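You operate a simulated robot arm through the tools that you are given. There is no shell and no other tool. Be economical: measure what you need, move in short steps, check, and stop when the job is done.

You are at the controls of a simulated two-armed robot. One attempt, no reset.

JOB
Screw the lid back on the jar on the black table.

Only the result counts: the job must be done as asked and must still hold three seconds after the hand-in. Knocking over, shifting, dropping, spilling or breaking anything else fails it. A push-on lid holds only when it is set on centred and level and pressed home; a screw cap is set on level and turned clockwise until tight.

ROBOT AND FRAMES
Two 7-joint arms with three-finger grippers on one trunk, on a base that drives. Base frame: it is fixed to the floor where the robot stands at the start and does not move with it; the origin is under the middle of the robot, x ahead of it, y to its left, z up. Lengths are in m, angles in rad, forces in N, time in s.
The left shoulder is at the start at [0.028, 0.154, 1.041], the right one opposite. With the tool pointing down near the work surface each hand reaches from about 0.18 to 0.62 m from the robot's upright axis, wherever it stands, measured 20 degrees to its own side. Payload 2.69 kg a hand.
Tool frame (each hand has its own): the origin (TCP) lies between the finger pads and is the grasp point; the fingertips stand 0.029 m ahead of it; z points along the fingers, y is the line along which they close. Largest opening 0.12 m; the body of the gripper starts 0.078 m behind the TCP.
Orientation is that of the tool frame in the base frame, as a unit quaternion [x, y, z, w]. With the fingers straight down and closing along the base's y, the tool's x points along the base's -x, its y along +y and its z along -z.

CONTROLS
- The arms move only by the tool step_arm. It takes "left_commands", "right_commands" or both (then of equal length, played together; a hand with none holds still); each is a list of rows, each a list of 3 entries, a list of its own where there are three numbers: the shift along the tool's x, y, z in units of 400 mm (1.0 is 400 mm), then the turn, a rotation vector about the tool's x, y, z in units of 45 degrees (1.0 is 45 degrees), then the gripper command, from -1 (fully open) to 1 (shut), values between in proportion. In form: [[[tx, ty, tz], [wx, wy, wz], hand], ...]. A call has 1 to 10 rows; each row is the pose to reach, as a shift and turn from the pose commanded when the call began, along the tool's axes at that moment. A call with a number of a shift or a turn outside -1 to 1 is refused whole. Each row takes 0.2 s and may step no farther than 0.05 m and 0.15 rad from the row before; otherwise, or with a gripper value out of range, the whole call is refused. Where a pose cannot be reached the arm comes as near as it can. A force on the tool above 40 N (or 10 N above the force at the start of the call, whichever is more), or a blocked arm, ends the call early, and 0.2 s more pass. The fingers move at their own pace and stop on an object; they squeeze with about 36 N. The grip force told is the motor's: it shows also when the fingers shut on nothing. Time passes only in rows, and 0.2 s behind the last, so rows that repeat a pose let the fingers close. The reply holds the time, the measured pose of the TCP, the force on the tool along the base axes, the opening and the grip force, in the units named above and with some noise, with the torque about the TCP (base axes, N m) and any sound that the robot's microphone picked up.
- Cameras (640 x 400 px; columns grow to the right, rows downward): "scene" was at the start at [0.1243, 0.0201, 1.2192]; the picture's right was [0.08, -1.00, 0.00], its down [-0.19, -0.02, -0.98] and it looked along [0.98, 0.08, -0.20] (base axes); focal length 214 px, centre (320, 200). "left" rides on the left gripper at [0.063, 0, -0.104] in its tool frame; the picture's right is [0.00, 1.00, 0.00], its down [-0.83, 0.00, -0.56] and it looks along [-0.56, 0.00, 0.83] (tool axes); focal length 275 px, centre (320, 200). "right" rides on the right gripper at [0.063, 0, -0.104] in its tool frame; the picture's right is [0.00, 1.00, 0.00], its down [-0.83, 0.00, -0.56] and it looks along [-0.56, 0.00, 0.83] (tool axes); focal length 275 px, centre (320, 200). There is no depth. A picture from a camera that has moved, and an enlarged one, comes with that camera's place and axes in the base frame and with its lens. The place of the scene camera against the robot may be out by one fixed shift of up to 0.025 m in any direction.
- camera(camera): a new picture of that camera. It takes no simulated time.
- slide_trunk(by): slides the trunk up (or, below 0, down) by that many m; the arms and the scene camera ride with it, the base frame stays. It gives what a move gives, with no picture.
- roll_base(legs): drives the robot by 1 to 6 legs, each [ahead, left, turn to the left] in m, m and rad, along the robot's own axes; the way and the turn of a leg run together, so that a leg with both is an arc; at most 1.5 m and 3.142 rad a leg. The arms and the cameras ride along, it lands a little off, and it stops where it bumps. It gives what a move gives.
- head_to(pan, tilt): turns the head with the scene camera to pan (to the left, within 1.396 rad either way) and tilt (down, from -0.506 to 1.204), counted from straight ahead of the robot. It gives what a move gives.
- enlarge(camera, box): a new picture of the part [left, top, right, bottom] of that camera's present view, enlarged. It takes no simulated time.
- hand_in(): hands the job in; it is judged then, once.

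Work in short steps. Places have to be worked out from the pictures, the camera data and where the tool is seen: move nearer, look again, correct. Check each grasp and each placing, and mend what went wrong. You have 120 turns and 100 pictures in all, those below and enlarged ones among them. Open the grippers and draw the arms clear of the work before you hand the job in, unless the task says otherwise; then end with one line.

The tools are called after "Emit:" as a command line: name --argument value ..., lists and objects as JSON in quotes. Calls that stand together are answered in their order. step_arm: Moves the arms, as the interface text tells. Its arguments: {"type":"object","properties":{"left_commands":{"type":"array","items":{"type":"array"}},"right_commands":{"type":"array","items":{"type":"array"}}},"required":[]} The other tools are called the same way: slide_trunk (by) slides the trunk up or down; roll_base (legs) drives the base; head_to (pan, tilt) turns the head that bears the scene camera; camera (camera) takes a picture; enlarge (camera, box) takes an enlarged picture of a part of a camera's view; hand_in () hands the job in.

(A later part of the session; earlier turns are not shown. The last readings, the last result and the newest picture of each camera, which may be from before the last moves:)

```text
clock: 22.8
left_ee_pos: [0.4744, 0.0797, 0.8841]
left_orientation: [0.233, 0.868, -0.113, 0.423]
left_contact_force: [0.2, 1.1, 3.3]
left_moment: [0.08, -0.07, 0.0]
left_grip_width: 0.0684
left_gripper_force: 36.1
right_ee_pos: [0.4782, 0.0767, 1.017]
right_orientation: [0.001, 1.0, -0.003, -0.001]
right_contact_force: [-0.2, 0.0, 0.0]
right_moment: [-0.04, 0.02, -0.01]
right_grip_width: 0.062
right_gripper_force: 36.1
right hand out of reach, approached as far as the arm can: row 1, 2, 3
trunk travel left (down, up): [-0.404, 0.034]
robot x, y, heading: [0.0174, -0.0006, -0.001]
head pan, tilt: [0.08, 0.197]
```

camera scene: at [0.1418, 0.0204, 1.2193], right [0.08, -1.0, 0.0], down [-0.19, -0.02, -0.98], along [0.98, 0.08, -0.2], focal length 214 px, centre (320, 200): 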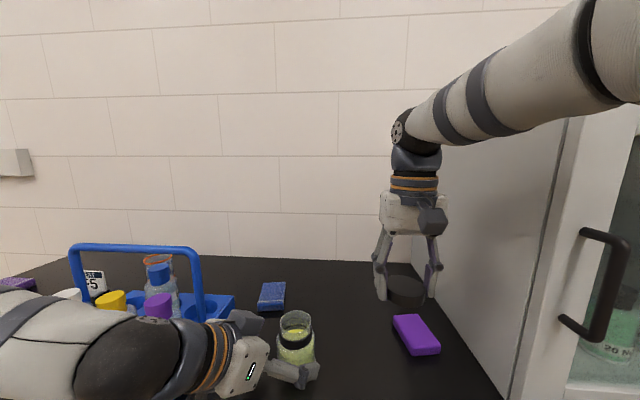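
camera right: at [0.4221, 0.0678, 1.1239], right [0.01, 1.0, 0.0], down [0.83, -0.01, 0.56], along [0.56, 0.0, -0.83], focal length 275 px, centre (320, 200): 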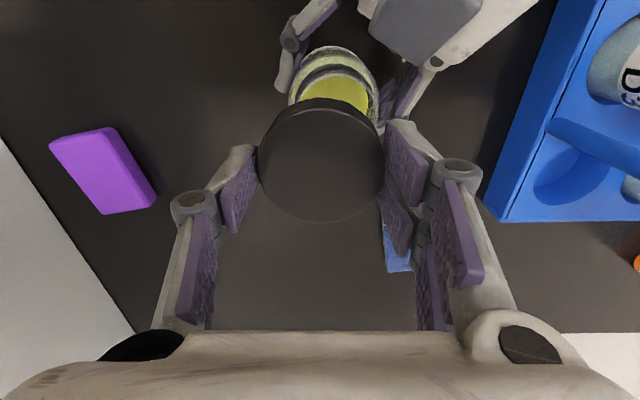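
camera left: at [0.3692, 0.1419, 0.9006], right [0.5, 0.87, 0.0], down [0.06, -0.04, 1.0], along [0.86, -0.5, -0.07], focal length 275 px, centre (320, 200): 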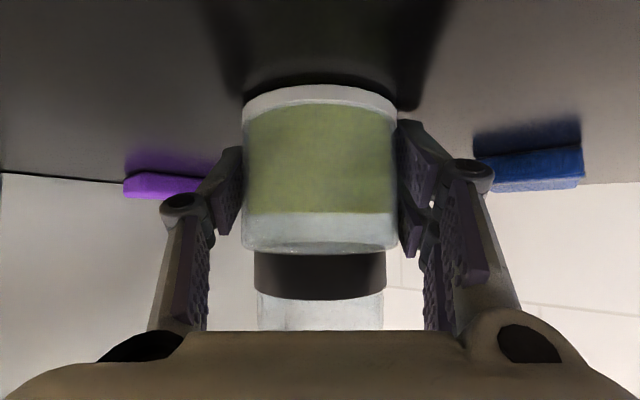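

Nearly there: (0.478, 0.077, 1.017), at the edge of reach for this height, and lower gives more. I'll check alignment in the scene and right views.

Emit:
enlarge --camera "scene" --box '[250, 260, 350, 360]'

Emit:
enlarge --camera "right" --box '[230, 30, 430, 240]'

```text
4.00 times, centred on (300, 310) of scene
camera zoom: at [0.1419, 0.0201, 1.2193], right [0.08, -1.0, 0.0], down [-0.19, -0.02, -0.98], along [0.98, 0.08, -0.2], focal length 858 px, centre (400, -240)
```

zoom: 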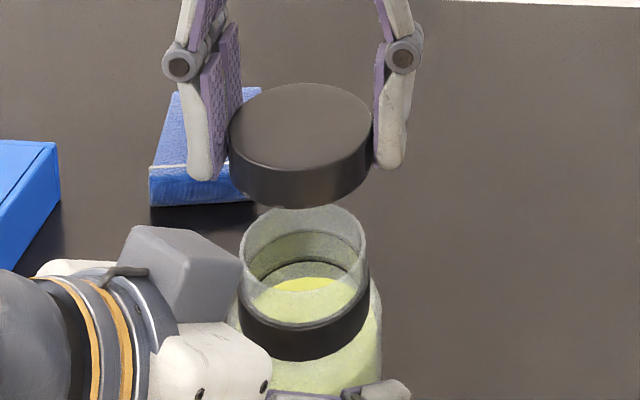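

```text
1.90 times, centred on (330, 135) of right
camera zoom: at [0.4153, 0.0772, 1.1217], right [0.0, 1.0, -0.01], down [0.83, 0.01, 0.55], along [0.55, 0.0, -0.83], focal length 524 px, centre (301, 324)
```

zoom: 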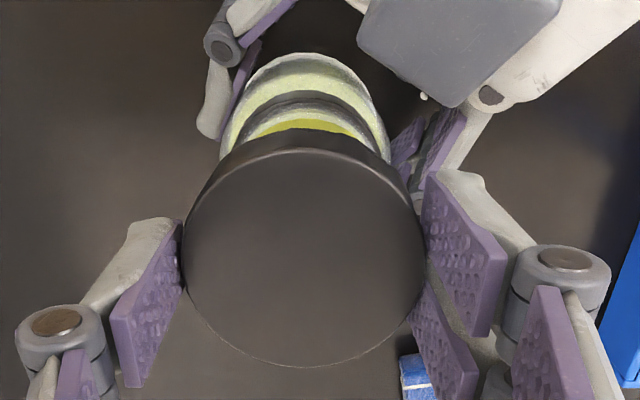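

Both views agree the cap is over the neck to within about 1 mm (axis ≈ 0.4795, 0.0785). Descending to just above contact.

Emit:
step_arm --right_commands '[[[0, 0.0025, 0.03], [0, 0, 0], 1], [[0, 0.0025, 0.055], [0, 0, 0], 1], [[0, 0.0025, 0.055], [0, 0, 0], 1]]'

Emit:
enlarge --camera "scene" --box '[250, 260, 350, 360]'

```text
clock: 23.6
left_ee_pos: [0.4745, 0.0817, 0.8849]
left_orientation: [0.232, 0.869, -0.113, 0.422]
left_contact_force: [-0.4, -0.1, 2.9]
left_moment: [0.17, -0.04, 0.02]
left_grip_width: 0.0682
left_gripper_force: 36.3
right_ee_pos: [0.4734, 0.0855, 0.9975]
right_orientation: [-0.008, 1.0, -0.004, -0.002]
right_contact_force: [0.8, -0.2, -0.4]
right_moment: [0.0, 0.01, 0.0]
right_grip_width: 0.0616
right_gripper_force: 35.9
trunk travel left (down, up): [-0.404, 0.034]
robot x, y, heading: [0.0171, -0.0015, 0.001]
head pan, tilt: [0.08, 0.197]
```

```text
4.00 times, centred on (300, 310) of scene
camera zoom: at [0.1419, 0.0201, 1.2193], right [0.08, -1.0, 0.0], down [-0.19, -0.02, -0.98], along [0.98, 0.08, -0.2], focal length 858 px, centre (400, -240)
```

zoom: 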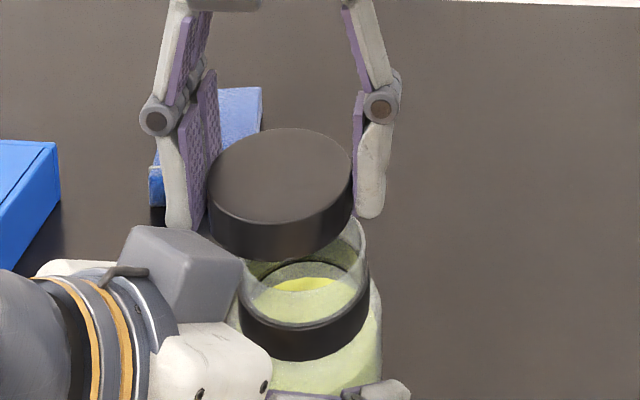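

The hand has drifted to (0.473, 0.086), so it seems to lag near the reach limit. I'll let it settle and re-read before correcting.

Emit:
step_arm --right_commands '[[[0, 0, 0], [0, 0, 0], 1], [[0, 0, 0], [0, 0, 0], 1], [[0, 0, 0], [0, 0, 0], 1]]'

```text
clock: 24.4
left_ee_pos: [0.4739, 0.0811, 0.8852]
left_orientation: [0.234, 0.868, -0.114, 0.423]
left_contact_force: [0.5, 0.4, 3.5]
left_moment: [0.1, -0.1, -0.01]
left_grip_width: 0.0684
left_gripper_force: 36.3
right_ee_pos: [0.4732, 0.0853, 0.9971]
right_orientation: [-0.007, 1.0, -0.005, -0.001]
right_contact_force: [0.7, -0.9, 0.4]
right_moment: [-0.03, -0.01, 0.0]
right_grip_width: 0.0618
right_gripper_force: 36.4
trunk travel left (down, up): [-0.404, 0.034]
robot x, y, heading: [0.0176, 0.0013, 0.002]
head pan, tilt: [0.08, 0.197]
```

It holds steady, so I'll correct it to (0.4787, 0.0775) and remove the small yaw and tilt.

Emit:
step_arm --right_commands '[[[-0.01375, -0.0195, 0], [-0.0127, -0.0025, 0.018], 1], [[-0.01375, -0.0195, 0], [-0.0127, -0.0025, 0.018], 1], [[-0.01375, -0.0195, 0], [-0.0127, -0.0025, 0.018], 1]]'

Emit:
enlarge --camera "scene" --box '[250, 260, 350, 360]'

```text
clock: 25.2
left_ee_pos: [0.4737, 0.0814, 0.8847]
left_orientation: [0.232, 0.868, -0.113, 0.423]
left_contact_force: [-1.4, -0.9, 3.6]
left_moment: [0.13, -0.07, 0.02]
left_grip_width: 0.0683
left_gripper_force: 35.9
right_ee_pos: [0.4785, 0.0757, 0.998]
right_orientation: [-0.001, 1.0, 0.002, 0.0]
right_contact_force: [0.1, 0.6, -0.5]
right_moment: [-0.02, -0.01, 0.0]
right_grip_width: 0.0619
right_gripper_force: 36.5
trunk travel left (down, up): [-0.404, 0.034]
robot x, y, heading: [0.0171, -0.0002, 0.002]
head pan, tilt: [0.08, 0.197]
```

```text
4.00 times, centred on (300, 310) of scene
camera zoom: at [0.1419, 0.0201, 1.2193], right [0.08, -1.0, 0.0], down [-0.19, -0.02, -0.98], along [0.98, 0.08, -0.2], focal length 858 px, centre (400, -240)
```

zoom: 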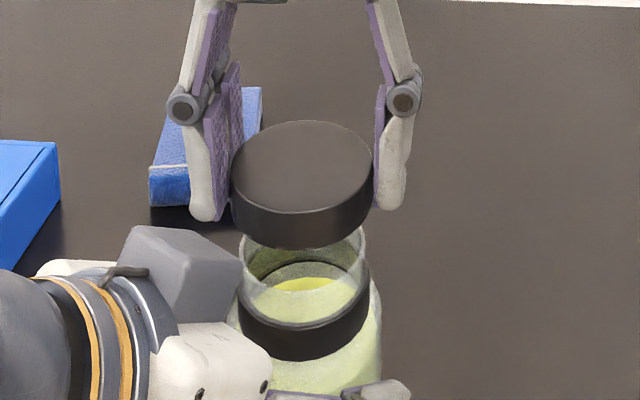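

The cap is about 2 mm short in y, as the reading says. I'll correct that and lower about 8 mm.

Emit:
step_arm --right_commands '[[[0, 0.0045, 0], [0, 0, 0], 1], [[0, 0.0045, 0.01], [0, 0, 0], 1], [[0, 0.0045, 0.02], [0, 0, 0], 1], [[0, 0.0045, 0.02], [0, 0, 0], 1]]'

Emit:
enlarge --camera "scene" --box '[250, 260, 350, 360]'

```text
clock: 26.2
left_ee_pos: [0.474, 0.0812, 0.8855]
left_orientation: [0.233, 0.868, -0.114, 0.423]
left_contact_force: [0.1, 0.3, 4.2]
left_moment: [0.16, -0.12, 0.0]
left_grip_width: 0.0687
left_gripper_force: 36.0
right_ee_pos: [0.4796, 0.079, 0.9885]
right_orientation: [0.0, 1.0, 0.001, 0.0]
right_contact_force: [0.6, -0.1, 0.1]
right_moment: [0.01, 0.01, 0.0]
right_grip_width: 0.062
right_gripper_force: 36.4
trunk travel left (down, up): [-0.404, 0.034]
robot x, y, heading: [0.0213, -0.0034, -0.001]
head pan, tilt: [0.08, 0.197]
```

```text
4.00 times, centred on (300, 310) of scene
camera zoom: at [0.1418, 0.0201, 1.2193], right [0.08, -1.0, 0.0], down [-0.19, -0.02, -0.98], along [0.98, 0.08, -0.2], focal length 858 px, centre (400, -240)
```

zoom: 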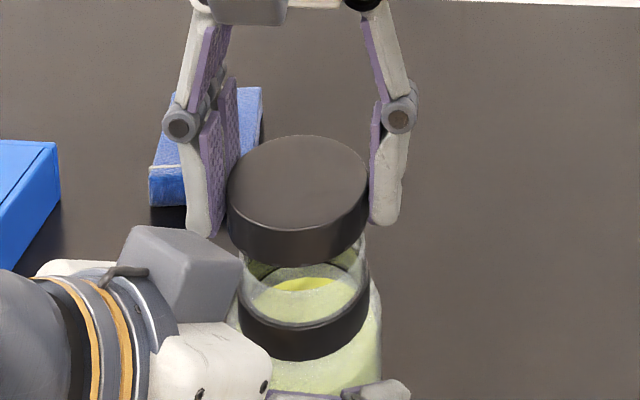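

Laterally aligned within 1 mm. The scene view shows a gap of perhaps 10–15 mm still, so I'll go down 6 mm and read the force.

Emit:
step_arm --right_commands '[[[0, -0.001, 0.008], [0, 0, 0], 1], [[0, -0.001, 0.015], [0, 0, 0], 1], [[0, -0.001, 0.015], [0, 0, 0], 1]]'

Emit:
enlarge --camera "scene" --box '[250, 260, 350, 360]'

```text
clock: 27.0
left_ee_pos: [0.4747, 0.0814, 0.8854]
left_orientation: [0.233, 0.868, -0.114, 0.423]
left_contact_force: [-0.6, -1.5, 4.4]
left_moment: [0.14, -0.1, -0.02]
left_grip_width: 0.0687
left_gripper_force: 35.6
right_ee_pos: [0.4805, 0.0789, 0.9837]
right_orientation: [-0.002, 1.0, 0.0, -0.001]
right_contact_force: [0.3, -0.9, 0.1]
right_moment: [0.01, -0.04, -0.01]
right_grip_width: 0.0618
right_gripper_force: 35.7
trunk travel left (down, up): [-0.404, 0.034]
robot x, y, heading: [0.0173, 0.0007, 0.002]
head pan, tilt: [0.08, 0.197]
```

```text
4.00 times, centred on (300, 310) of scene
camera zoom: at [0.1418, 0.0201, 1.2193], right [0.08, -1.0, 0.0], down [-0.19, -0.02, -0.98], along [0.98, 0.08, -0.2], focal length 858 px, centre (400, -240)
```

zoom: 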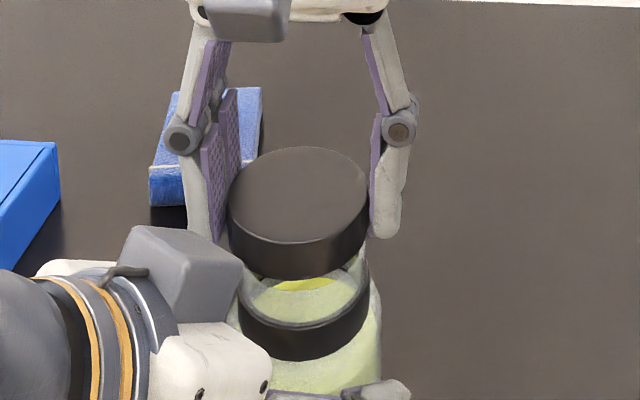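

No contact yet, and about 8–9 mm of gap remains. I'll go down 6 mm more with a tiny x correction.

Emit:
step_arm --right_commands '[[[0.003, -0.001, 0.008], [0, 0, 0], 1], [[0.003, -0.001, 0.015], [0, 0, 0], 1], [[0.003, -0.001, 0.015], [0, 0, 0], 1]]'

Emit:
enlarge --camera "scene" --box '[250, 260, 350, 360]'

Emit:
camera --camera "right"

```text
clock: 27.8
left_ee_pos: [0.4728, 0.0815, 0.8833]
left_orientation: [0.232, 0.868, -0.113, 0.423]
left_contact_force: [0.1, 0.4, 4.0]
left_moment: [0.16, -0.13, 0.0]
left_grip_width: 0.0687
left_gripper_force: 35.9
right_ee_pos: [0.4783, 0.0788, 0.977]
right_orientation: [0.0, 1.0, 0.001, 0.0]
right_contact_force: [0.0, -0.4, -0.1]
right_moment: [0.01, -0.01, -0.01]
right_grip_width: 0.0617
right_gripper_force: 36.2
trunk travel left (down, up): [-0.404, 0.034]
robot x, y, heading: [0.0168, -0.002, 0.001]
head pan, tilt: [0.08, 0.197]
```

```text
4.00 times, centred on (300, 310) of scene
camera zoom: at [0.1418, 0.0202, 1.2193], right [0.08, -1.0, 0.0], down [-0.19, -0.02, -0.98], along [0.98, 0.08, -0.2], focal length 858 px, centre (400, -240)
```

zoom: 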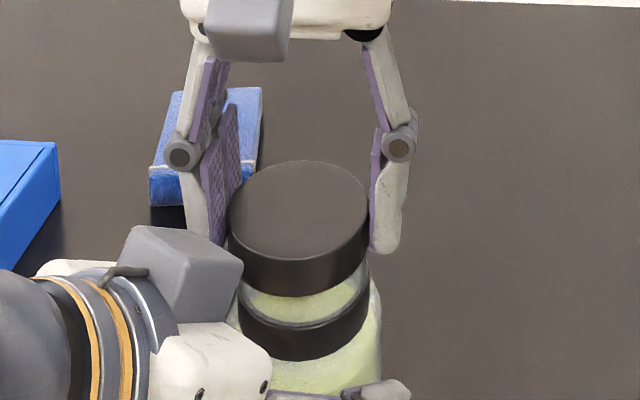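

```text
58 pictures are left
camera right: at [0.4144, 0.0782, 1.081], right [-0.01, 1.0, 0.0], down [0.83, 0.0, 0.56], along [0.56, 0.0, -0.83], focal length 275 px, centre (320, 200)
```

right: 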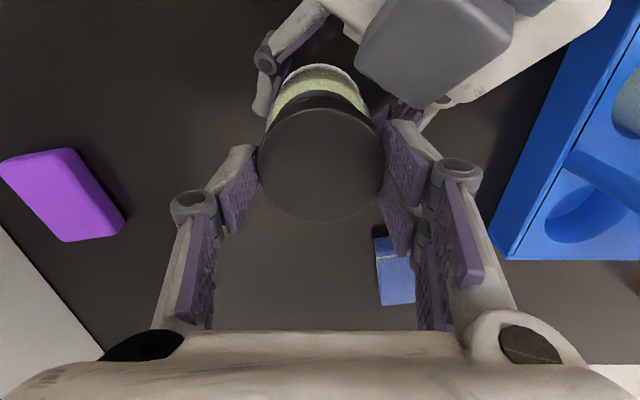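

Cap bottom is now about at rim level, still without force. Both views suggest the cap is 1–1.5 mm too far in +y, so I'll correct that and go down 4 mm.

Emit:
step_arm --right_commands '[[[0, -0.0035, 0], [0, 0, 0], 1], [[0, -0.0035, 0.005], [0, 0, 0], 1], [[0, -0.0035, 0.01], [0, 0, 0], 1], [[0, -0.0035, 0.01], [0, 0, 0], 1]]'

Emit:
enlarge --camera "scene" --box '[250, 260, 350, 360]'

```text
clock: 28.8
left_ee_pos: [0.4735, 0.0809, 0.8861]
left_orientation: [0.232, 0.869, -0.113, 0.423]
left_contact_force: [-0.2, 1.0, 4.2]
left_moment: [0.18, -0.11, -0.04]
left_grip_width: 0.0684
left_gripper_force: 36.3
right_ee_pos: [0.4774, 0.0775, 0.9725]
right_orientation: [-0.001, 1.0, 0.0, 0.0]
right_contact_force: [-0.5, -0.5, -0.1]
right_moment: [-0.01, 0.0, 0.01]
right_grip_width: 0.062
right_gripper_force: 36.1
trunk travel left (down, up): [-0.404, 0.034]
robot x, y, heading: [0.0174, 0.0005, 0.0]
head pan, tilt: [0.08, 0.197]
```

```text
4.00 times, centred on (300, 310) of scene
camera zoom: at [0.1418, 0.0202, 1.2193], right [0.08, -1.0, 0.0], down [-0.19, -0.02, -0.98], along [0.98, 0.08, -0.2], focal length 858 px, centre (400, -240)
```

zoom: 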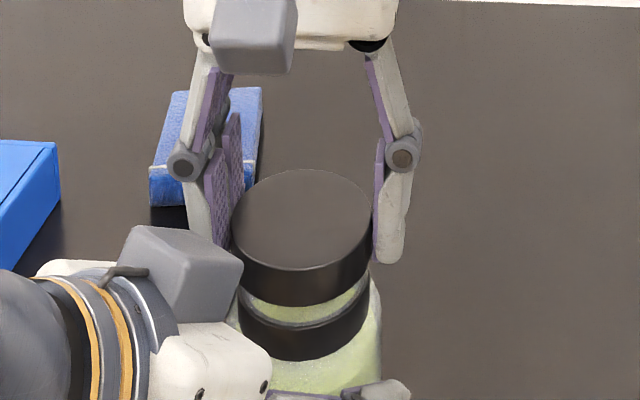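

Still no contact, and lateral centring is now good. Down another 4 mm with +1 mm in x.

Emit:
step_arm --right_commands '[[[-0.0025, 0, 0.005], [0, 0, 0], 1], [[-0.0025, 0, 0.01], [0, 0, 0], 1], [[-0.0025, 0, 0.01], [0, 0, 0], 1]]'

Emit:
enlarge --camera "scene" --box '[250, 260, 350, 360]'

```text
clock: 29.6
left_ee_pos: [0.4736, 0.0811, 0.885]
left_orientation: [0.231, 0.869, -0.112, 0.424]
left_contact_force: [-1.2, -0.6, 3.3]
left_moment: [0.19, -0.12, 0.02]
left_grip_width: 0.0683
left_gripper_force: 35.5
right_ee_pos: [0.4779, 0.0772, 0.9693]
right_orientation: [-0.001, 1.0, 0.001, 0.0]
right_contact_force: [-0.1, -0.3, -0.8]
right_moment: [0.0, 0.01, 0.0]
right_grip_width: 0.0621
right_gripper_force: 35.8
trunk travel left (down, up): [-0.404, 0.034]
robot x, y, heading: [0.0158, 0.0003, -0.001]
head pan, tilt: [0.08, 0.197]
```

```text
4.00 times, centred on (300, 310) of scene
camera zoom: at [0.1418, 0.0202, 1.2193], right [0.08, -1.0, 0.0], down [-0.19, -0.02, -0.98], along [0.98, 0.08, -0.2], focal length 858 px, centre (400, -240)
```

zoom: 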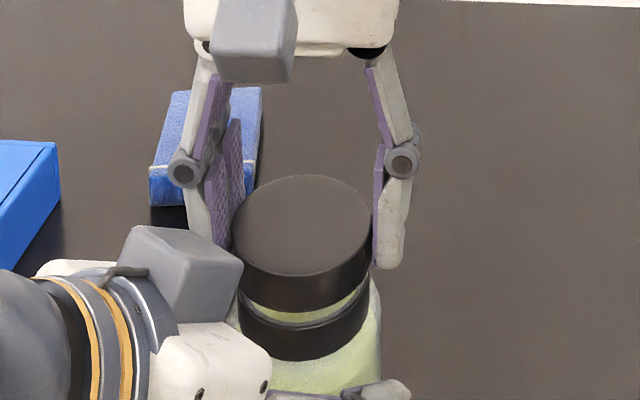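

No force yet, and the cap now overlaps the neck. Down 3 mm more.

Emit:
step_arm --right_commands '[[[-0.001, 0, 0.004], [0, 0, 0], 1], [[-0.001, 0, 0.0085], [0, 0, 0], 1], [[-0.001, 0, 0.0085], [0, 0, 0], 1]]'

Emit:
enlarge --camera "scene" --box '[250, 260, 350, 360]'

```text
clock: 30.4
left_ee_pos: [0.473, 0.0807, 0.8849]
left_orientation: [0.231, 0.868, -0.113, 0.424]
left_contact_force: [0.1, 0.0, 3.1]
left_moment: [0.13, -0.12, -0.03]
left_grip_width: 0.0684
left_gripper_force: 36.3
right_ee_pos: [0.4791, 0.0755, 0.966]
right_orientation: [-0.001, 1.0, 0.001, -0.001]
right_contact_force: [0.9, -0.3, 0.3]
right_moment: [-0.01, 0.0, 0.04]
right_grip_width: 0.062
right_gripper_force: 36.2
trunk travel left (down, up): [-0.404, 0.034]
robot x, y, heading: [0.0187, -0.0019, 0.004]
head pan, tilt: [0.08, 0.197]
```

```text
4.00 times, centred on (300, 310) of scene
camera zoom: at [0.1418, 0.0202, 1.2193], right [0.08, -1.0, 0.0], down [-0.19, -0.02, -0.98], along [0.98, 0.08, -0.2], focal length 858 px, centre (400, -240)
```

zoom: 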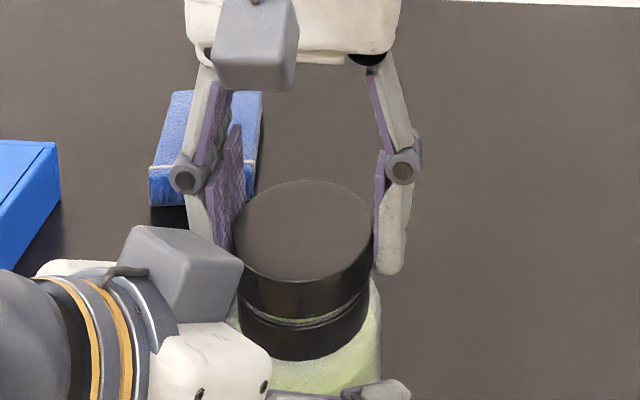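

The cap is close to the dark neck ring and still contact-free. Down a further 3 mm.

Emit:
step_arm --right_commands '[[[0, 0.001, 0.004], [0, 0, 0], 1], [[0, 0.001, 0.008], [0, 0, 0], 1], [[0, 0.001, 0.008], [0, 0, 0], 1]]'

Emit:
enlarge --camera "scene" --box '[250, 260, 350, 360]'

```text
clock: 31.2
left_ee_pos: [0.4735, 0.081, 0.8843]
left_orientation: [0.233, 0.868, -0.114, 0.423]
left_contact_force: [-11.9, 4.4, 6.9]
left_moment: [0.41, -0.63, -0.06]
left_grip_width: 0.0686
left_gripper_force: 35.6
right_ee_pos: [0.4791, 0.0764, 0.9628]
right_orientation: [0.0, 1.0, -0.001, 0.001]
right_contact_force: [10.9, -4.6, -2.6]
right_moment: [-1.02, -0.23, 0.01]
right_grip_width: 0.0621
right_gripper_force: 35.6
trunk travel left (down, up): [-0.404, 0.034]
robot x, y, heading: [0.0178, -0.0012, 0.002]
head pan, tilt: [0.08, 0.197]
```

```text
4.00 times, centred on (300, 310) of scene
camera zoom: at [0.1419, 0.0202, 1.2193], right [0.08, -1.0, 0.0], down [-0.19, -0.02, -0.98], along [0.98, 0.08, -0.2], focal length 858 px, centre (400, -240)
```

zoom: 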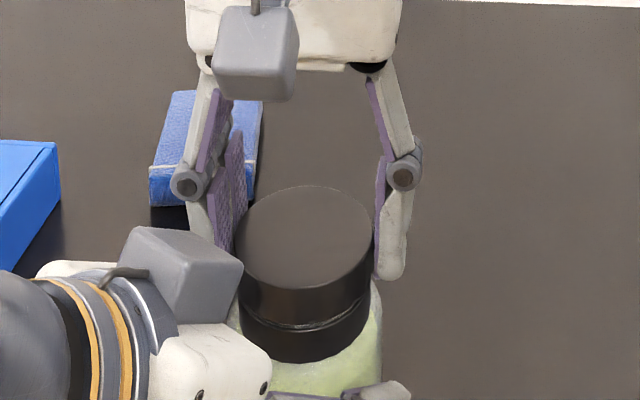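

Contact: the right hand feels about +11 N in x and -5 N in y, so the neck is pulling the cap sideways. I'll ease the hand that way and re-read before turning.

Emit:
step_arm --right_commands '[[[-0.006, -0.003, 0], [0, 0, 0], 1], [[-0.006, -0.003, 0], [0, 0, 0], 1]]'

Emit:
camera --camera "scene"

Emit:
camera --camera "right"

```text
clock: 31.8
left_ee_pos: [0.4744, 0.0814, 0.8839]
left_orientation: [0.231, 0.869, -0.113, 0.423]
left_contact_force: [-0.1, 0.5, 2.0]
left_moment: [0.2, 0.22, -0.06]
left_grip_width: 0.0687
left_gripper_force: 36.2
right_ee_pos: [0.4801, 0.0761, 0.9619]
right_orientation: [-0.001, 1.0, 0.001, -0.001]
right_contact_force: [-1.0, -2.6, -1.6]
right_moment: [-0.43, -0.15, -0.02]
right_grip_width: 0.0618
right_gripper_force: 35.8
trunk travel left (down, up): [-0.404, 0.034]
robot x, y, heading: [0.0187, -0.0003, 0.003]
head pan, tilt: [0.08, 0.197]
```

```text
53 pictures are left
camera scene: at [0.142, 0.0202, 1.2192], right [0.08, -1.0, 0.0], down [-0.19, -0.02, -0.98], along [0.98, 0.08, -0.2], focal length 214 px, centre (320, 200)
```

scene: 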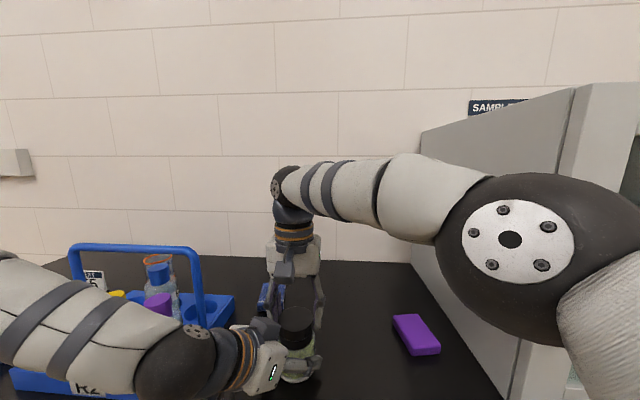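

```text
52 pictures are left
camera right: at [0.4171, 0.0766, 1.0664], right [-0.01, 1.0, 0.0], down [0.83, 0.0, 0.55], along [0.55, 0.01, -0.83], focal length 275 px, centre (320, 200)
```

right: 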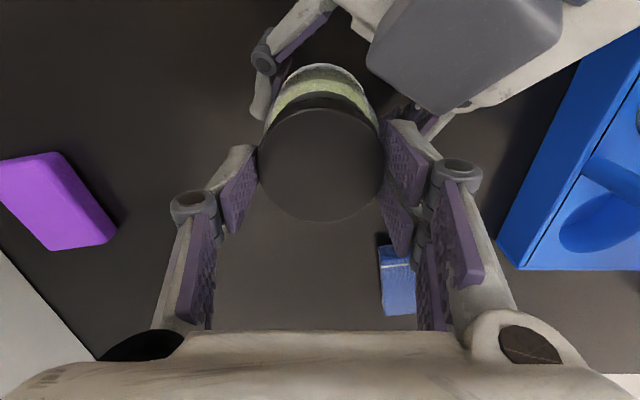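

The side load is gone and there's no vertical load. Now I'll turn clockwise (positive about the tool's z) about 0.6 rad with slight downward pressure, watching the torque.

Emit:
step_arm --right_commands '[[[0, 0, 0.003], [0, 0, 0.153], 1], [[0, 0, 0.004], [0, 0, 0.306], 1], [[0, 0, 0.005], [0, 0, 0.459], 1], [[0, 0, 0.005], [0, 0, 0.612], 1], [[0, 0, 0.005], [0, 0, 0.764], 1], [[0, 0, 0.005], [0, 0, 0.764], 1]]'

Emit:
enlarge --camera "scene" --box '[230, 240, 370, 390]'

```text
clock: 33.2
left_ee_pos: [0.4751, 0.082, 0.8851]
left_orientation: [0.231, 0.868, -0.113, 0.424]
left_contact_force: [11.1, -3.1, -4.7]
left_moment: [0.5, -0.12, 0.11]
left_grip_width: 0.0683
left_gripper_force: 35.1
right_ee_pos: [0.482, 0.076, 0.9605]
right_orientation: [0.296, 0.955, 0.001, -0.001]
right_contact_force: [-12.0, 4.7, 8.3]
right_moment: [-0.15, 0.92, -0.03]
right_grip_width: 0.0622
right_gripper_force: 36.0
trunk travel left (down, up): [-0.404, 0.034]
robot x, y, heading: [0.0174, 0.0012, 0.004]
head pan, tilt: [0.08, 0.197]
```

```text
2.67 times, centred on (300, 315) of scene
camera zoom: at [0.1419, 0.0203, 1.2193], right [0.08, -1.0, 0.0], down [-0.19, -0.02, -0.98], along [0.98, 0.08, -0.2], focal length 572 px, centre (373, -107)
```

zoom: 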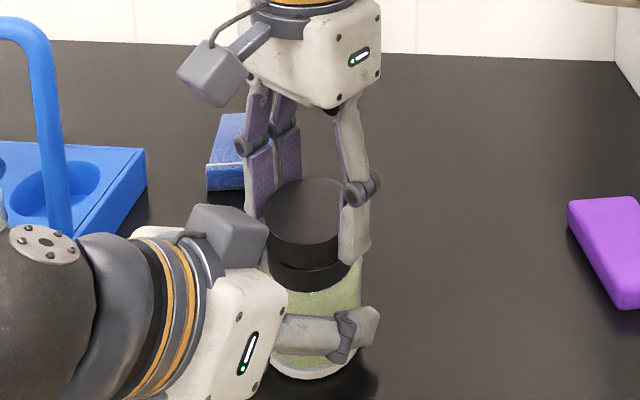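

No torque yet after 0.6 rad, so the cap is turning freely with the jar held. A side load has built up the other way, so I'll re-centre and turn another 0.45 rad.

Emit:
step_arm --right_commands '[[[0.01, -0.0025, 0], [0, 0, 0], 1], [[0.01, -0.0025, 0], [0, 0, 0.15], 1], [[0.01, -0.0025, 0], [0, 0, 0.3], 1], [[0.01, -0.0025, 0], [0, 0, 0.45], 1], [[0.01, -0.0025, 0], [0, 0, 0.57], 1], [[0.01, -0.0025, 0], [0, 0, 0.57], 1]]'

Emit:
enlarge --camera "scene" --box '[230, 240, 370, 390]'

```text
clock: 34.6
left_ee_pos: [0.4724, 0.0807, 0.8852]
left_orientation: [0.234, 0.868, -0.115, 0.423]
left_contact_force: [-21.1, 3.9, 5.7]
left_moment: [-0.01, -0.18, 0.12]
left_grip_width: 0.0677
left_gripper_force: 36.5
right_ee_pos: [0.477, 0.0778, 0.9594]
right_orientation: [0.501, 0.865, 0.001, 0.0]
right_contact_force: [18.4, -7.3, 3.4]
right_moment: [-0.38, -0.82, 0.0]
right_grip_width: 0.0624
right_gripper_force: 36.3
trunk travel left (down, up): [-0.404, 0.034]
robot x, y, heading: [0.0216, -0.0005, 0.001]
head pan, tilt: [0.08, 0.197]
```

```text
2.67 times, centred on (300, 315) of scene
camera zoom: at [0.1413, 0.0198, 1.2194], right [0.08, -1.0, 0.0], down [-0.19, -0.02, -0.98], along [0.98, 0.08, -0.19], focal length 572 px, centre (373, -107)
```

zoom: 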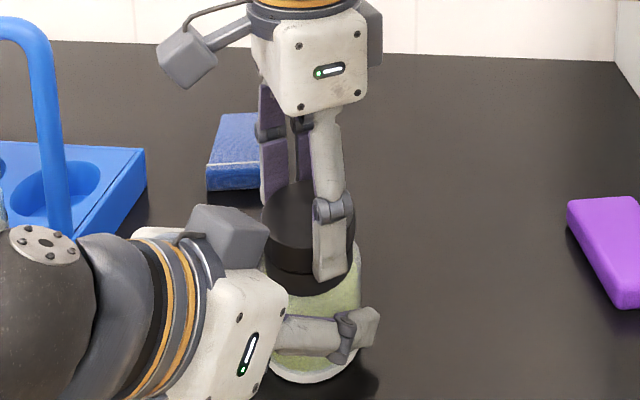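

Zero torque still, and z is down 3.4 mm since contact, so it's threading down. The axis is near x = 0.480. I'll relieve the side load, open to about 0.085 m and look before rotating back for a new bite.

Emit:
step_arm --right_commands '[[[-0.0055, 0.0045, 0], [0, 0, 0], 1], [[-0.0055, 0.0045, 0], [0, 0, 0], 1]]'

Emit:
step_arm --right_commands '[[[0, 0, 0], [0, 0, 0], -0.4], [[0, 0, 0], [0, 0, 0], -0.4], [[0, 0, 0], [0, 0, 0], -0.4]]'

Emit:
enlarge --camera "scene" --box '[230, 240, 370, 390]'

Emit:
camera --camera "right"

```text
clock: 35.2
left_ee_pos: [0.4743, 0.0814, 0.8848]
left_orientation: [0.232, 0.868, -0.113, 0.425]
left_contact_force: [-1.4, -5.8, -0.9]
left_moment: [0.43, 0.56, 0.0]
left_grip_width: 0.0677
left_gripper_force: 35.5
right_ee_pos: [0.4798, 0.0777, 0.9602]
right_orientation: [0.499, 0.866, 0.002, -0.003]
right_contact_force: [-0.3, 4.7, 9.1]
right_moment: [0.08, -0.25, 0.03]
right_grip_width: 0.0621
right_gripper_force: 36.3
trunk travel left (down, up): [-0.404, 0.034]
robot x, y, heading: [0.0202, -0.003, 0.005]
head pan, tilt: [0.08, 0.197]
```

```text
clock: 36.0
left_ee_pos: [0.4746, 0.0813, 0.8844]
left_orientation: [0.231, 0.868, -0.113, 0.424]
left_contact_force: [1.8, 0.5, 2.5]
left_moment: [0.11, 0.08, -0.01]
left_grip_width: 0.0679
left_gripper_force: 35.8
right_ee_pos: [0.4797, 0.0744, 0.96]
right_orientation: [0.5, 0.866, 0.0, -0.001]
right_contact_force: [-0.3, 0.6, 0.0]
right_moment: [0.0, 0.01, 0.01]
right_grip_width: 0.084
right_gripper_force: 0.1
trunk travel left (down, up): [-0.404, 0.034]
robot x, y, heading: [0.02, -0.0005, 0.001]
head pan, tilt: [0.08, 0.197]
```

```text
2.67 times, centred on (300, 315) of scene
camera zoom: at [0.1421, 0.0202, 1.2193], right [0.08, -1.0, 0.0], down [-0.19, -0.02, -0.98], along [0.98, 0.08, -0.2], focal length 572 px, centre (373, -107)
```

zoom: 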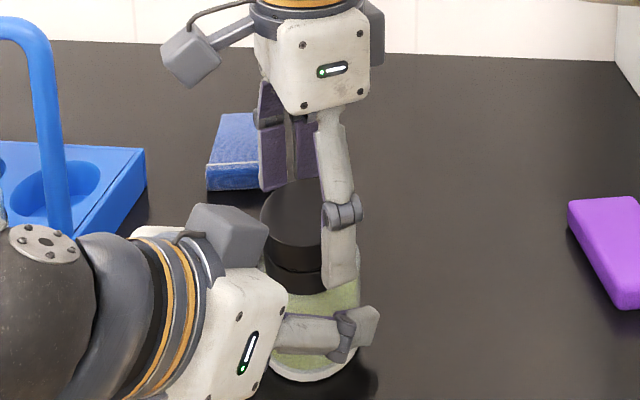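

```text
48 pictures are left
camera right: at [0.4482, 0.1305, 1.0637], right [0.86, 0.5, 0.0], down [0.42, -0.72, 0.55], along [0.28, -0.48, -0.83], focal length 275 px, centre (320, 200)
```

right: 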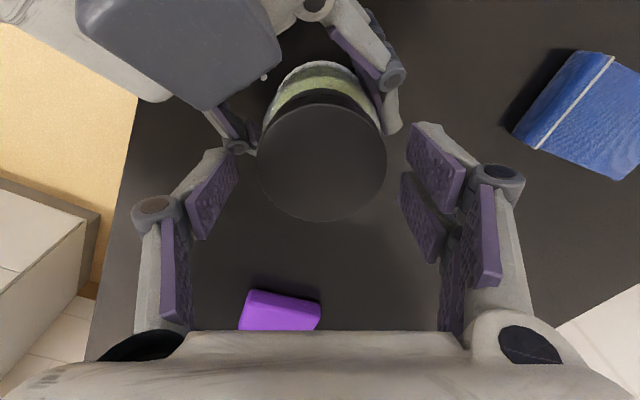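

The cap stays seated on the neck, centred at about (0.4795, 0.0785). I'll re-centre the open hand and rotate it back.

Emit:
step_arm --right_commands '[[[0.0087, 0.005, 0], [0, 0, 0], -0.4], [[0.0087, 0.005, 0], [0, 0, -0.185], -0.4], [[0.0087, 0.005, 0], [0, 0, -0.37], -0.4], [[0.0087, 0.005, 0], [0, 0, -0.555], -0.4], [[0.0087, 0.005, 0], [0, 0, -0.74], -0.4], [[0.0087, 0.005, 0], [0, 0, -0.92], -0.4], [[0.0087, 0.005, 0], [0, 0, -0.92], -0.4]]'

Emit:
step_arm --right_commands '[[[0, 0, 0], [0, 0, -0.18], -0.4], [[0, 0, 0], [0, 0, -0.36], -0.4], [[0, 0, 0], [0, 0, -0.42], -0.4], [[0, 0, 0], [0, 0, -0.42], -0.4]]'

Emit:
camera --camera "right"

Emit:
enlarge --camera "scene" --box '[250, 260, 350, 360]'

```text
clock: 37.6
left_ee_pos: [0.4749, 0.0808, 0.8858]
left_orientation: [0.232, 0.868, -0.113, 0.424]
left_contact_force: [1.7, 0.2, 4.7]
left_moment: [0.12, 0.12, -0.03]
left_grip_width: 0.0677
left_gripper_force: 36.1
right_ee_pos: [0.4813, 0.0793, 0.9612]
right_orientation: [0.162, 0.987, 0.001, -0.001]
right_contact_force: [-0.4, 0.2, 0.5]
right_moment: [0.01, 0.0, 0.02]
right_grip_width: 0.0841
right_gripper_force: 0.0
trunk travel left (down, up): [-0.404, 0.034]
robot x, y, heading: [0.0183, -0.0029, 0.002]
head pan, tilt: [0.08, 0.197]
```

```text
clock: 38.6
left_ee_pos: [0.473, 0.0821, 0.8852]
left_orientation: [0.232, 0.868, -0.113, 0.424]
left_contact_force: [-4.1, 0.1, 2.5]
left_moment: [-0.09, -0.58, 0.22]
left_grip_width: 0.0679
left_gripper_force: 36.0
right_ee_pos: [0.4797, 0.0793, 0.963]
right_orientation: [-0.002, 1.0, 0.003, 0.002]
right_contact_force: [7.4, 0.7, 8.7]
right_moment: [0.49, 0.07, -0.34]
right_grip_width: 0.0873
right_gripper_force: 2.9
trunk travel left (down, up): [-0.404, 0.034]
robot x, y, heading: [0.0188, -0.001, -0.002]
head pan, tilt: [0.08, 0.197]
```

```text
47 pictures are left
camera right: at [0.4177, 0.0784, 1.0663], right [-0.01, 1.0, 0.01], down [0.83, 0.0, 0.56], along [0.56, 0.01, -0.83], focal length 275 px, centre (320, 200)
```

right: 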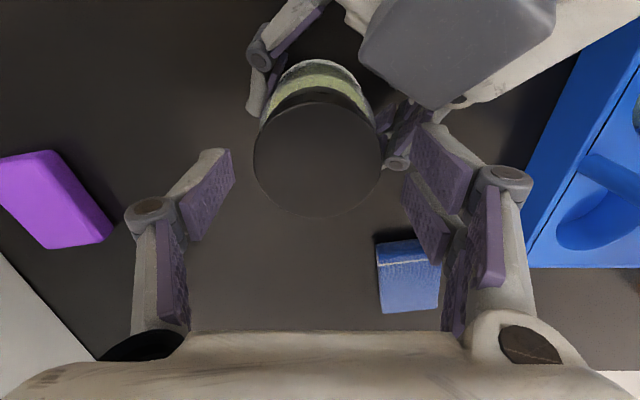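

```text
4.00 times, centred on (300, 310) of scene
camera zoom: at [0.1418, 0.0201, 1.2194], right [0.08, -1.0, 0.0], down [-0.19, -0.02, -0.98], along [0.98, 0.08, -0.2], focal length 858 px, centre (400, -240)
```

zoom: 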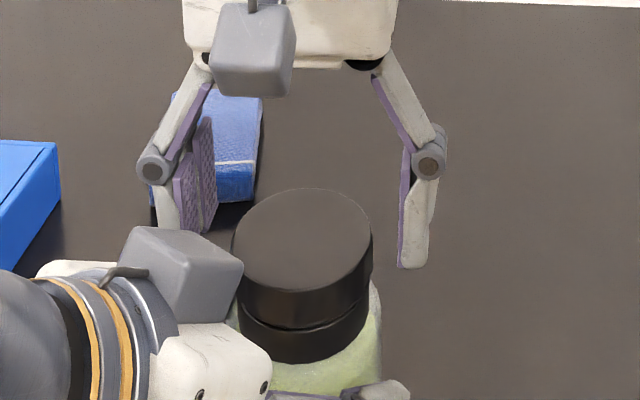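

The open +y finger touches the left hand's finger at this angle (about 8 N). I'll turn back about 0.2 rad clockwise, off it, and then close.

Emit:
step_arm --right_commands '[[[0, 0, 0], [0, 0, 0.13], -0.4], [[0, 0, 0], [0, 0, 0.26], -0.4], [[0, 0, 0], [0, 0, 0.26], -0.4]]'

```text
clock: 39.4
left_ee_pos: [0.4742, 0.0805, 0.8843]
left_orientation: [0.233, 0.868, -0.114, 0.423]
left_contact_force: [-3.3, -0.9, 4.1]
left_moment: [0.11, 0.19, 0.02]
left_grip_width: 0.0676
left_gripper_force: 35.5
right_ee_pos: [0.4811, 0.0785, 0.9607]
right_orientation: [0.101, 0.995, 0.002, -0.001]
right_contact_force: [0.0, -0.5, 0.4]
right_moment: [0.0, -0.02, 0.02]
right_grip_width: 0.084
right_gripper_force: 0.1
trunk travel left (down, up): [-0.404, 0.034]
robot x, y, heading: [0.0161, 0.0038, 0.004]
head pan, tilt: [0.08, 0.197]
```

Clear of contact. I'll trim x by 1 mm and close on the cap.

Emit:
step_arm --right_commands '[[[0.003, 0, 0], [0, 0, 0], -0.4], [[0.003, 0, 0], [0, 0, 0], 1], [[0.003, 0, 0], [0, 0, 0], 1], [[0.003, 0, 0], [0, 0, 0], 1]]'

```text
clock: 40.4
left_ee_pos: [0.4743, 0.0814, 0.8841]
left_orientation: [0.231, 0.868, -0.112, 0.424]
left_contact_force: [-7.0, 13.0, 5.3]
left_moment: [-0.2, -0.36, 0.16]
left_grip_width: 0.0677
left_gripper_force: 36.2
right_ee_pos: [0.4805, 0.0776, 0.9613]
right_orientation: [0.101, 0.995, 0.0, 0.0]
right_contact_force: [6.4, -15.7, 0.7]
right_moment: [-0.92, 0.04, 0.0]
right_grip_width: 0.0619
right_gripper_force: 35.7
trunk travel left (down, up): [-0.404, 0.034]
robot x, y, heading: [0.0207, -0.0012, 0.003]
head pan, tilt: [0.08, 0.197]
```

Gripped, with a 16 N side load toward -y, so I'll ease that off and then turn clockwise 0.78 rad with a light downward push.

Emit:
step_arm --right_commands '[[[-0.0037, -0.0056, 0], [0, 0, 0], 1], [[-0.0037, -0.0056, 0.002], [0, 0, 0.165], 1], [[-0.0037, -0.0056, 0.004], [0, 0, 0.33], 1], [[-0.0037, -0.0056, 0.005], [0, 0, 0.495], 1], [[-0.0037, -0.0056, 0.005], [0, 0, 0.66], 1], [[-0.0037, -0.0056, 0.005], [0, 0, 0.825], 1], [[-0.0037, -0.0056, 0.005], [0, 0, 0.99], 1], [[-0.0037, -0.0056, 0.005], [0, 0, 0.99], 1]]'

Emit:
enlarge --camera "scene" --box '[230, 240, 370, 390]'

```text
clock: 42.2
left_ee_pos: [0.4733, 0.0813, 0.8844]
left_orientation: [0.232, 0.868, -0.113, 0.424]
left_contact_force: [15.9, 6.3, -6.6]
left_moment: [0.26, 0.73, 0.09]
left_grip_width: 0.0675
left_gripper_force: 35.9
right_ee_pos: [0.4791, 0.0777, 0.9593]
right_orientation: [0.47, 0.883, 0.001, -0.002]
right_contact_force: [-14.4, -5.5, 20.4]
right_moment: [-0.18, 0.46, 0.02]
right_grip_width: 0.0621
right_gripper_force: 36.1
trunk travel left (down, up): [-0.404, 0.034]
robot x, y, heading: [0.0194, -0.0023, -0.0]
head pan, tilt: [0.08, 0.197]
```

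```text
2.67 times, centred on (300, 315) of scene
camera zoom: at [0.1415, 0.0202, 1.2193], right [0.08, -1.0, 0.0], down [-0.19, -0.02, -0.98], along [0.98, 0.08, -0.2], focal length 572 px, centre (373, -107)
```

zoom: 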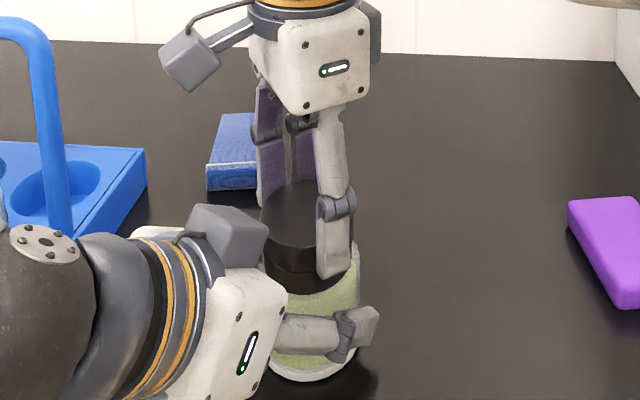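

Pressing at 20 N with still no torque, so the thread is still running. I'll release, rotate back and take another bite.

Emit:
step_arm --right_commands '[[[0, 0, 0], [0, 0, 0], -0.4], [[0, 0, 0], [0, 0, 0], -0.4], [[0, 0, -0.005], [0, 0, -0.165], -0.4], [[0, 0, -0.005], [0, 0, -0.33], -0.4], [[0, 0, -0.005], [0, 0, -0.495], -0.4], [[0, 0, -0.005], [0, 0, -0.66], -0.4], [[0, 0, -0.005], [0, 0, -0.825], -0.4], [[0, 0, -0.005], [0, 0, -0.98], -0.4], [[0, 0, -0.005], [0, 0, -0.98], -0.4]]'

Emit:
camera --camera "right"

Emit:
enlarge --camera "scene" --box '[250, 260, 350, 360]'

```text
clock: 44.2
left_ee_pos: [0.4739, 0.081, 0.8853]
left_orientation: [0.233, 0.869, -0.113, 0.423]
left_contact_force: [-1.0, -1.5, 1.8]
left_moment: [0.12, -0.01, 0.03]
left_grip_width: 0.0676
left_gripper_force: 36.1
right_ee_pos: [0.4791, 0.0776, 0.9608]
right_orientation: [0.102, 0.995, 0.002, 0.0]
right_contact_force: [-0.5, -0.2, -0.2]
right_moment: [-0.03, 0.03, 0.0]
right_grip_width: 0.084
right_gripper_force: 0.1
trunk travel left (down, up): [-0.404, 0.034]
robot x, y, heading: [0.014, 0.008, 0.002]
head pan, tilt: [0.08, 0.197]
```

```text
44 pictures are left
camera right: at [0.4172, 0.0907, 1.0654], right [0.2, 0.98, 0.0], down [0.81, -0.17, 0.56], along [0.54, -0.11, -0.83], focal length 275 px, centre (320, 200)
```

right: 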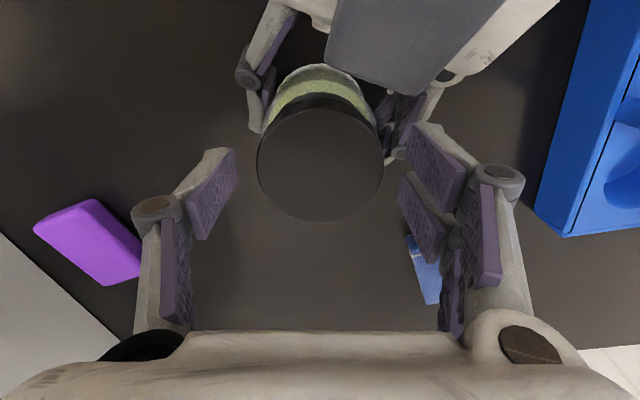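

```text
4.00 times, centred on (300, 310) of scene
camera zoom: at [0.1419, 0.02, 1.2193], right [0.08, -1.0, 0.0], down [-0.19, -0.02, -0.98], along [0.98, 0.08, -0.2], focal length 858 px, centre (400, -240)
```

zoom: 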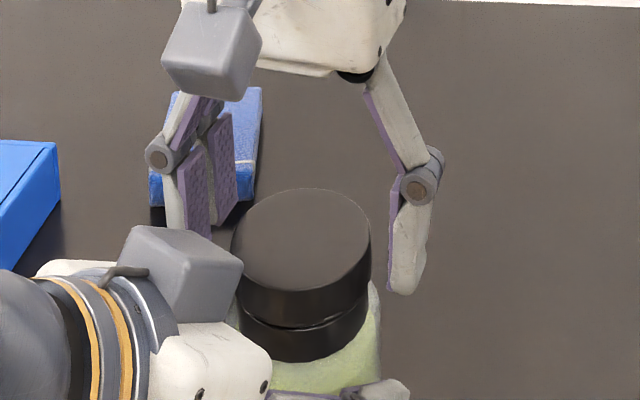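

The cap sits level, centred between the fingers. Next bite: close, then turn clockwise 0.78 rad.

Emit:
step_arm --right_commands '[[[0, 0, 0], [0, 0, 0], 1], [[0, 0, 0], [0, 0, 0], 1], [[0, 0, 0.002], [0, 0, 0.165], 1], [[0, 0, 0.002], [0, 0, 0.33], 1], [[0, 0, 0.002], [0, 0, 0.495], 1], [[0, 0, 0.002], [0, 0, 0.66], 1], [[0, 0, 0.002], [0, 0, 0.825], 1], [[0, 0, 0.002], [0, 0, 0.99], 1], [[0, 0, 0.002], [0, 0, 0.99], 1]]'

```text
clock: 46.2
left_ee_pos: [0.4753, 0.0808, 0.8844]
left_orientation: [0.232, 0.868, -0.113, 0.424]
left_contact_force: [15.9, 0.3, -7.0]
left_moment: [0.27, 0.38, 0.03]
left_grip_width: 0.0675
left_gripper_force: 36.4
right_ee_pos: [0.48, 0.0769, 0.9605]
right_orientation: [0.474, 0.881, 0.001, -0.001]
right_contact_force: [-15.6, -1.5, 18.1]
right_moment: [-0.04, 0.68, -0.05]
right_grip_width: 0.062
right_gripper_force: 36.1
trunk travel left (down, up): [-0.404, 0.034]
robot x, y, heading: [0.0181, -0.0019, 0.002]
head pan, tilt: [0.08, 0.197]
```

No tightening torque yet, and the same side load shows up. I'll relieve it and extend this bite by 0.45 rad.

Emit:
step_arm --right_commands '[[[0.0034, -0.0052, -0.004], [0, 0, 0], 1], [[0.0034, -0.0052, -0.004], [0, 0, 0.15], 1], [[0.0034, -0.0052, -0.004], [0, 0, 0.3], 1], [[0.0034, -0.0052, -0.004], [0, 0, 0.45], 1], [[0.0034, -0.0052, -0.004], [0, 0, 0.57], 1], [[0.0034, -0.0052, -0.004], [0, 0, 0.57], 1]]'

Emit:
camera --camera "right"

Emit:
enlarge --camera "scene" --box '[230, 240, 370, 390]'

```text
clock: 47.6
left_ee_pos: [0.4741, 0.0806, 0.8856]
left_orientation: [0.232, 0.868, -0.113, 0.423]
left_contact_force: [-16.1, 10.2, 8.6]
left_moment: [-0.03, -0.19, 0.09]
left_grip_width: 0.0677
left_gripper_force: 36.2
right_ee_pos: [0.4769, 0.0774, 0.9616]
right_orientation: [0.657, 0.754, 0.001, 0.001]
right_contact_force: [14.6, -10.2, -4.9]
right_moment: [-0.51, -0.89, -0.01]
right_grip_width: 0.0621
right_gripper_force: 36.1
trunk travel left (down, up): [-0.404, 0.034]
robot x, y, heading: [0.0165, -0.001, 0.002]
head pan, tilt: [0.08, 0.197]
```

```text
42 pictures are left
camera right: at [0.4682, 0.1398, 1.0653], right [0.99, 0.14, 0.0], down [0.12, -0.82, 0.56], along [0.08, -0.55, -0.83], focal length 275 px, centre (320, 200)
```

right: 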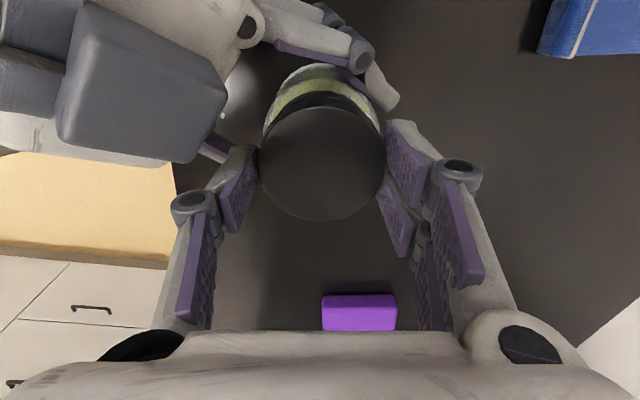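

```text
2.67 times, centred on (300, 315) of scene
camera zoom: at [0.1417, 0.0201, 1.2193], right [0.08, -1.0, 0.0], down [-0.19, -0.02, -0.98], along [0.98, 0.08, -0.2], focal length 572 px, centre (373, -107)
```

zoom: 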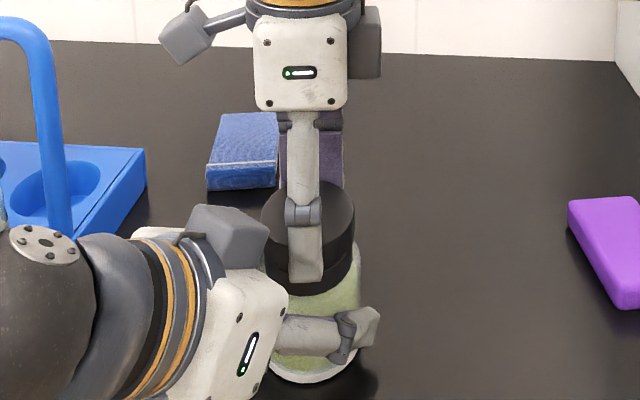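

The hand is now held down by about 5 N, so the thread is holding. I'll relieve the load and open only to 0.072 m, since the left hand's box is close. Then I'll rotate back.

Emit:
step_arm --right_commands '[[[-0.0045, 0.0057, 0.003], [0, 0, 0], 1], [[-0.0045, 0.0057, 0.003], [0, 0, 0], -0.2], [[-0.0045, 0.0057, 0.003], [0, 0, 0], -0.2], [[-0.0045, 0.0057, 0.003], [0, 0, -0.17], -0.2], [[-0.0045, 0.0057, 0.003], [0, 0, -0.34], -0.2], [[-0.0045, 0.0057, 0.003], [0, 0, -0.51], -0.2], [[-0.0045, 0.0057, 0.003], [0, 0, -0.68], -0.2], [[-0.0045, 0.0057, 0.003], [0, 0, -0.85], -0.2], [[-0.0045, 0.0057, 0.003], [0, 0, -1.0], -0.2], [[-0.0045, 0.0057, 0.003], [0, 0, -1.0], -0.2]]'

Emit:
step_arm --right_commands '[[[0, 0, 0], [0, 0, -0.17], -0.2], [[0, 0, 0], [0, 0, -0.34], -0.2], [[0, 0, 0], [0, 0, -0.51], -0.2], [[0, 0, 0], [0, 0, -0.58], -0.2], [[0, 0, 0], [0, 0, -0.58], -0.2]]'

Emit:
camera --camera "right"

```text
clock: 49.8
left_ee_pos: [0.4743, 0.0802, 0.8851]
left_orientation: [0.231, 0.869, -0.112, 0.424]
left_contact_force: [1.7, -0.3, 3.1]
left_moment: [0.16, -0.01, 0.0]
left_grip_width: 0.0677
left_gripper_force: 36.0
right_ee_pos: [0.4802, 0.0766, 0.9583]
right_orientation: [0.317, 0.948, 0.0, -0.001]
right_contact_force: [0.0, 0.6, 0.2]
right_moment: [-0.03, -0.05, 0.0]
right_grip_width: 0.0721
right_gripper_force: 0.1
trunk travel left (down, up): [-0.404, 0.034]
robot x, y, heading: [0.0175, 0.0012, 0.001]
head pan, tilt: [0.08, 0.197]
```

```text
clock: 51.0
left_ee_pos: [0.4752, 0.0825, 0.8852]
left_orientation: [0.232, 0.868, -0.113, 0.424]
left_contact_force: [1.5, 0.5, 2.3]
left_moment: [0.08, -0.05, -0.02]
left_grip_width: 0.0678
left_gripper_force: 35.7
right_ee_pos: [0.4793, 0.077, 0.9585]
right_orientation: [0.094, 0.996, 0.001, 0.0]
right_contact_force: [0.1, -1.1, 0.9]
right_moment: [0.07, 0.01, 0.0]
right_grip_width: 0.0718
right_gripper_force: 0.4
trunk travel left (down, up): [-0.404, 0.034]
robot x, y, heading: [0.0184, 0.001, -0.003]
head pan, tilt: [0.08, 0.197]
```

```text
40 pictures are left
camera right: at [0.4171, 0.0887, 1.0644], right [0.18, 0.98, 0.0], down [0.82, -0.15, 0.56], along [0.55, -0.1, -0.83], focal length 275 px, centre (320, 200)
```

right: 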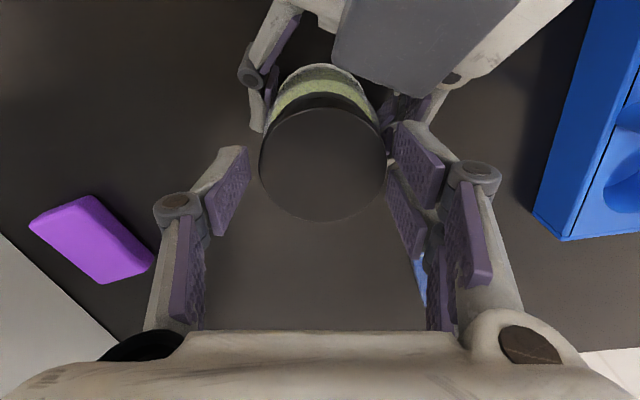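

Centred and slightly lower (z 0.958). Next bite: close and turn 0.78, then 0.45 rad.

Emit:
step_arm --right_commands '[[[0, 0.002, 0], [0, 0, 0], 1], [[0, 0.002, 0], [0, 0, 0], 1], [[0, 0.002, 0], [0, 0, 0.165], 1], [[0, 0.002, 0], [0, 0, 0.33], 1], [[0, 0.002, 0], [0, 0, 0.495], 1], [[0, 0.002, 0], [0, 0, 0.66], 1], [[0, 0.002, 0], [0, 0, 0.825], 1], [[0, 0.002, 0], [0, 0, 0.99], 1], [[0, 0.002, 0], [0, 0, 0.99], 1]]'

```text
clock: 53.0
left_ee_pos: [0.4741, 0.0808, 0.8847]
left_orientation: [0.232, 0.868, -0.113, 0.423]
left_contact_force: [3.3, -13.8, 0.6]
left_moment: [0.5, 0.35, 0.01]
left_grip_width: 0.0676
left_gripper_force: 36.0
right_ee_pos: [0.4792, 0.0782, 0.9612]
right_orientation: [0.467, 0.884, 0.0, -0.001]
right_contact_force: [-4.4, 11.9, 1.3]
right_moment: [0.53, 0.04, -0.01]
right_grip_width: 0.0604
right_gripper_force: 36.4
trunk travel left (down, up): [-0.404, 0.034]
robot x, y, heading: [0.0167, -0.004, 0.002]
head pan, tilt: [0.08, 0.197]
```

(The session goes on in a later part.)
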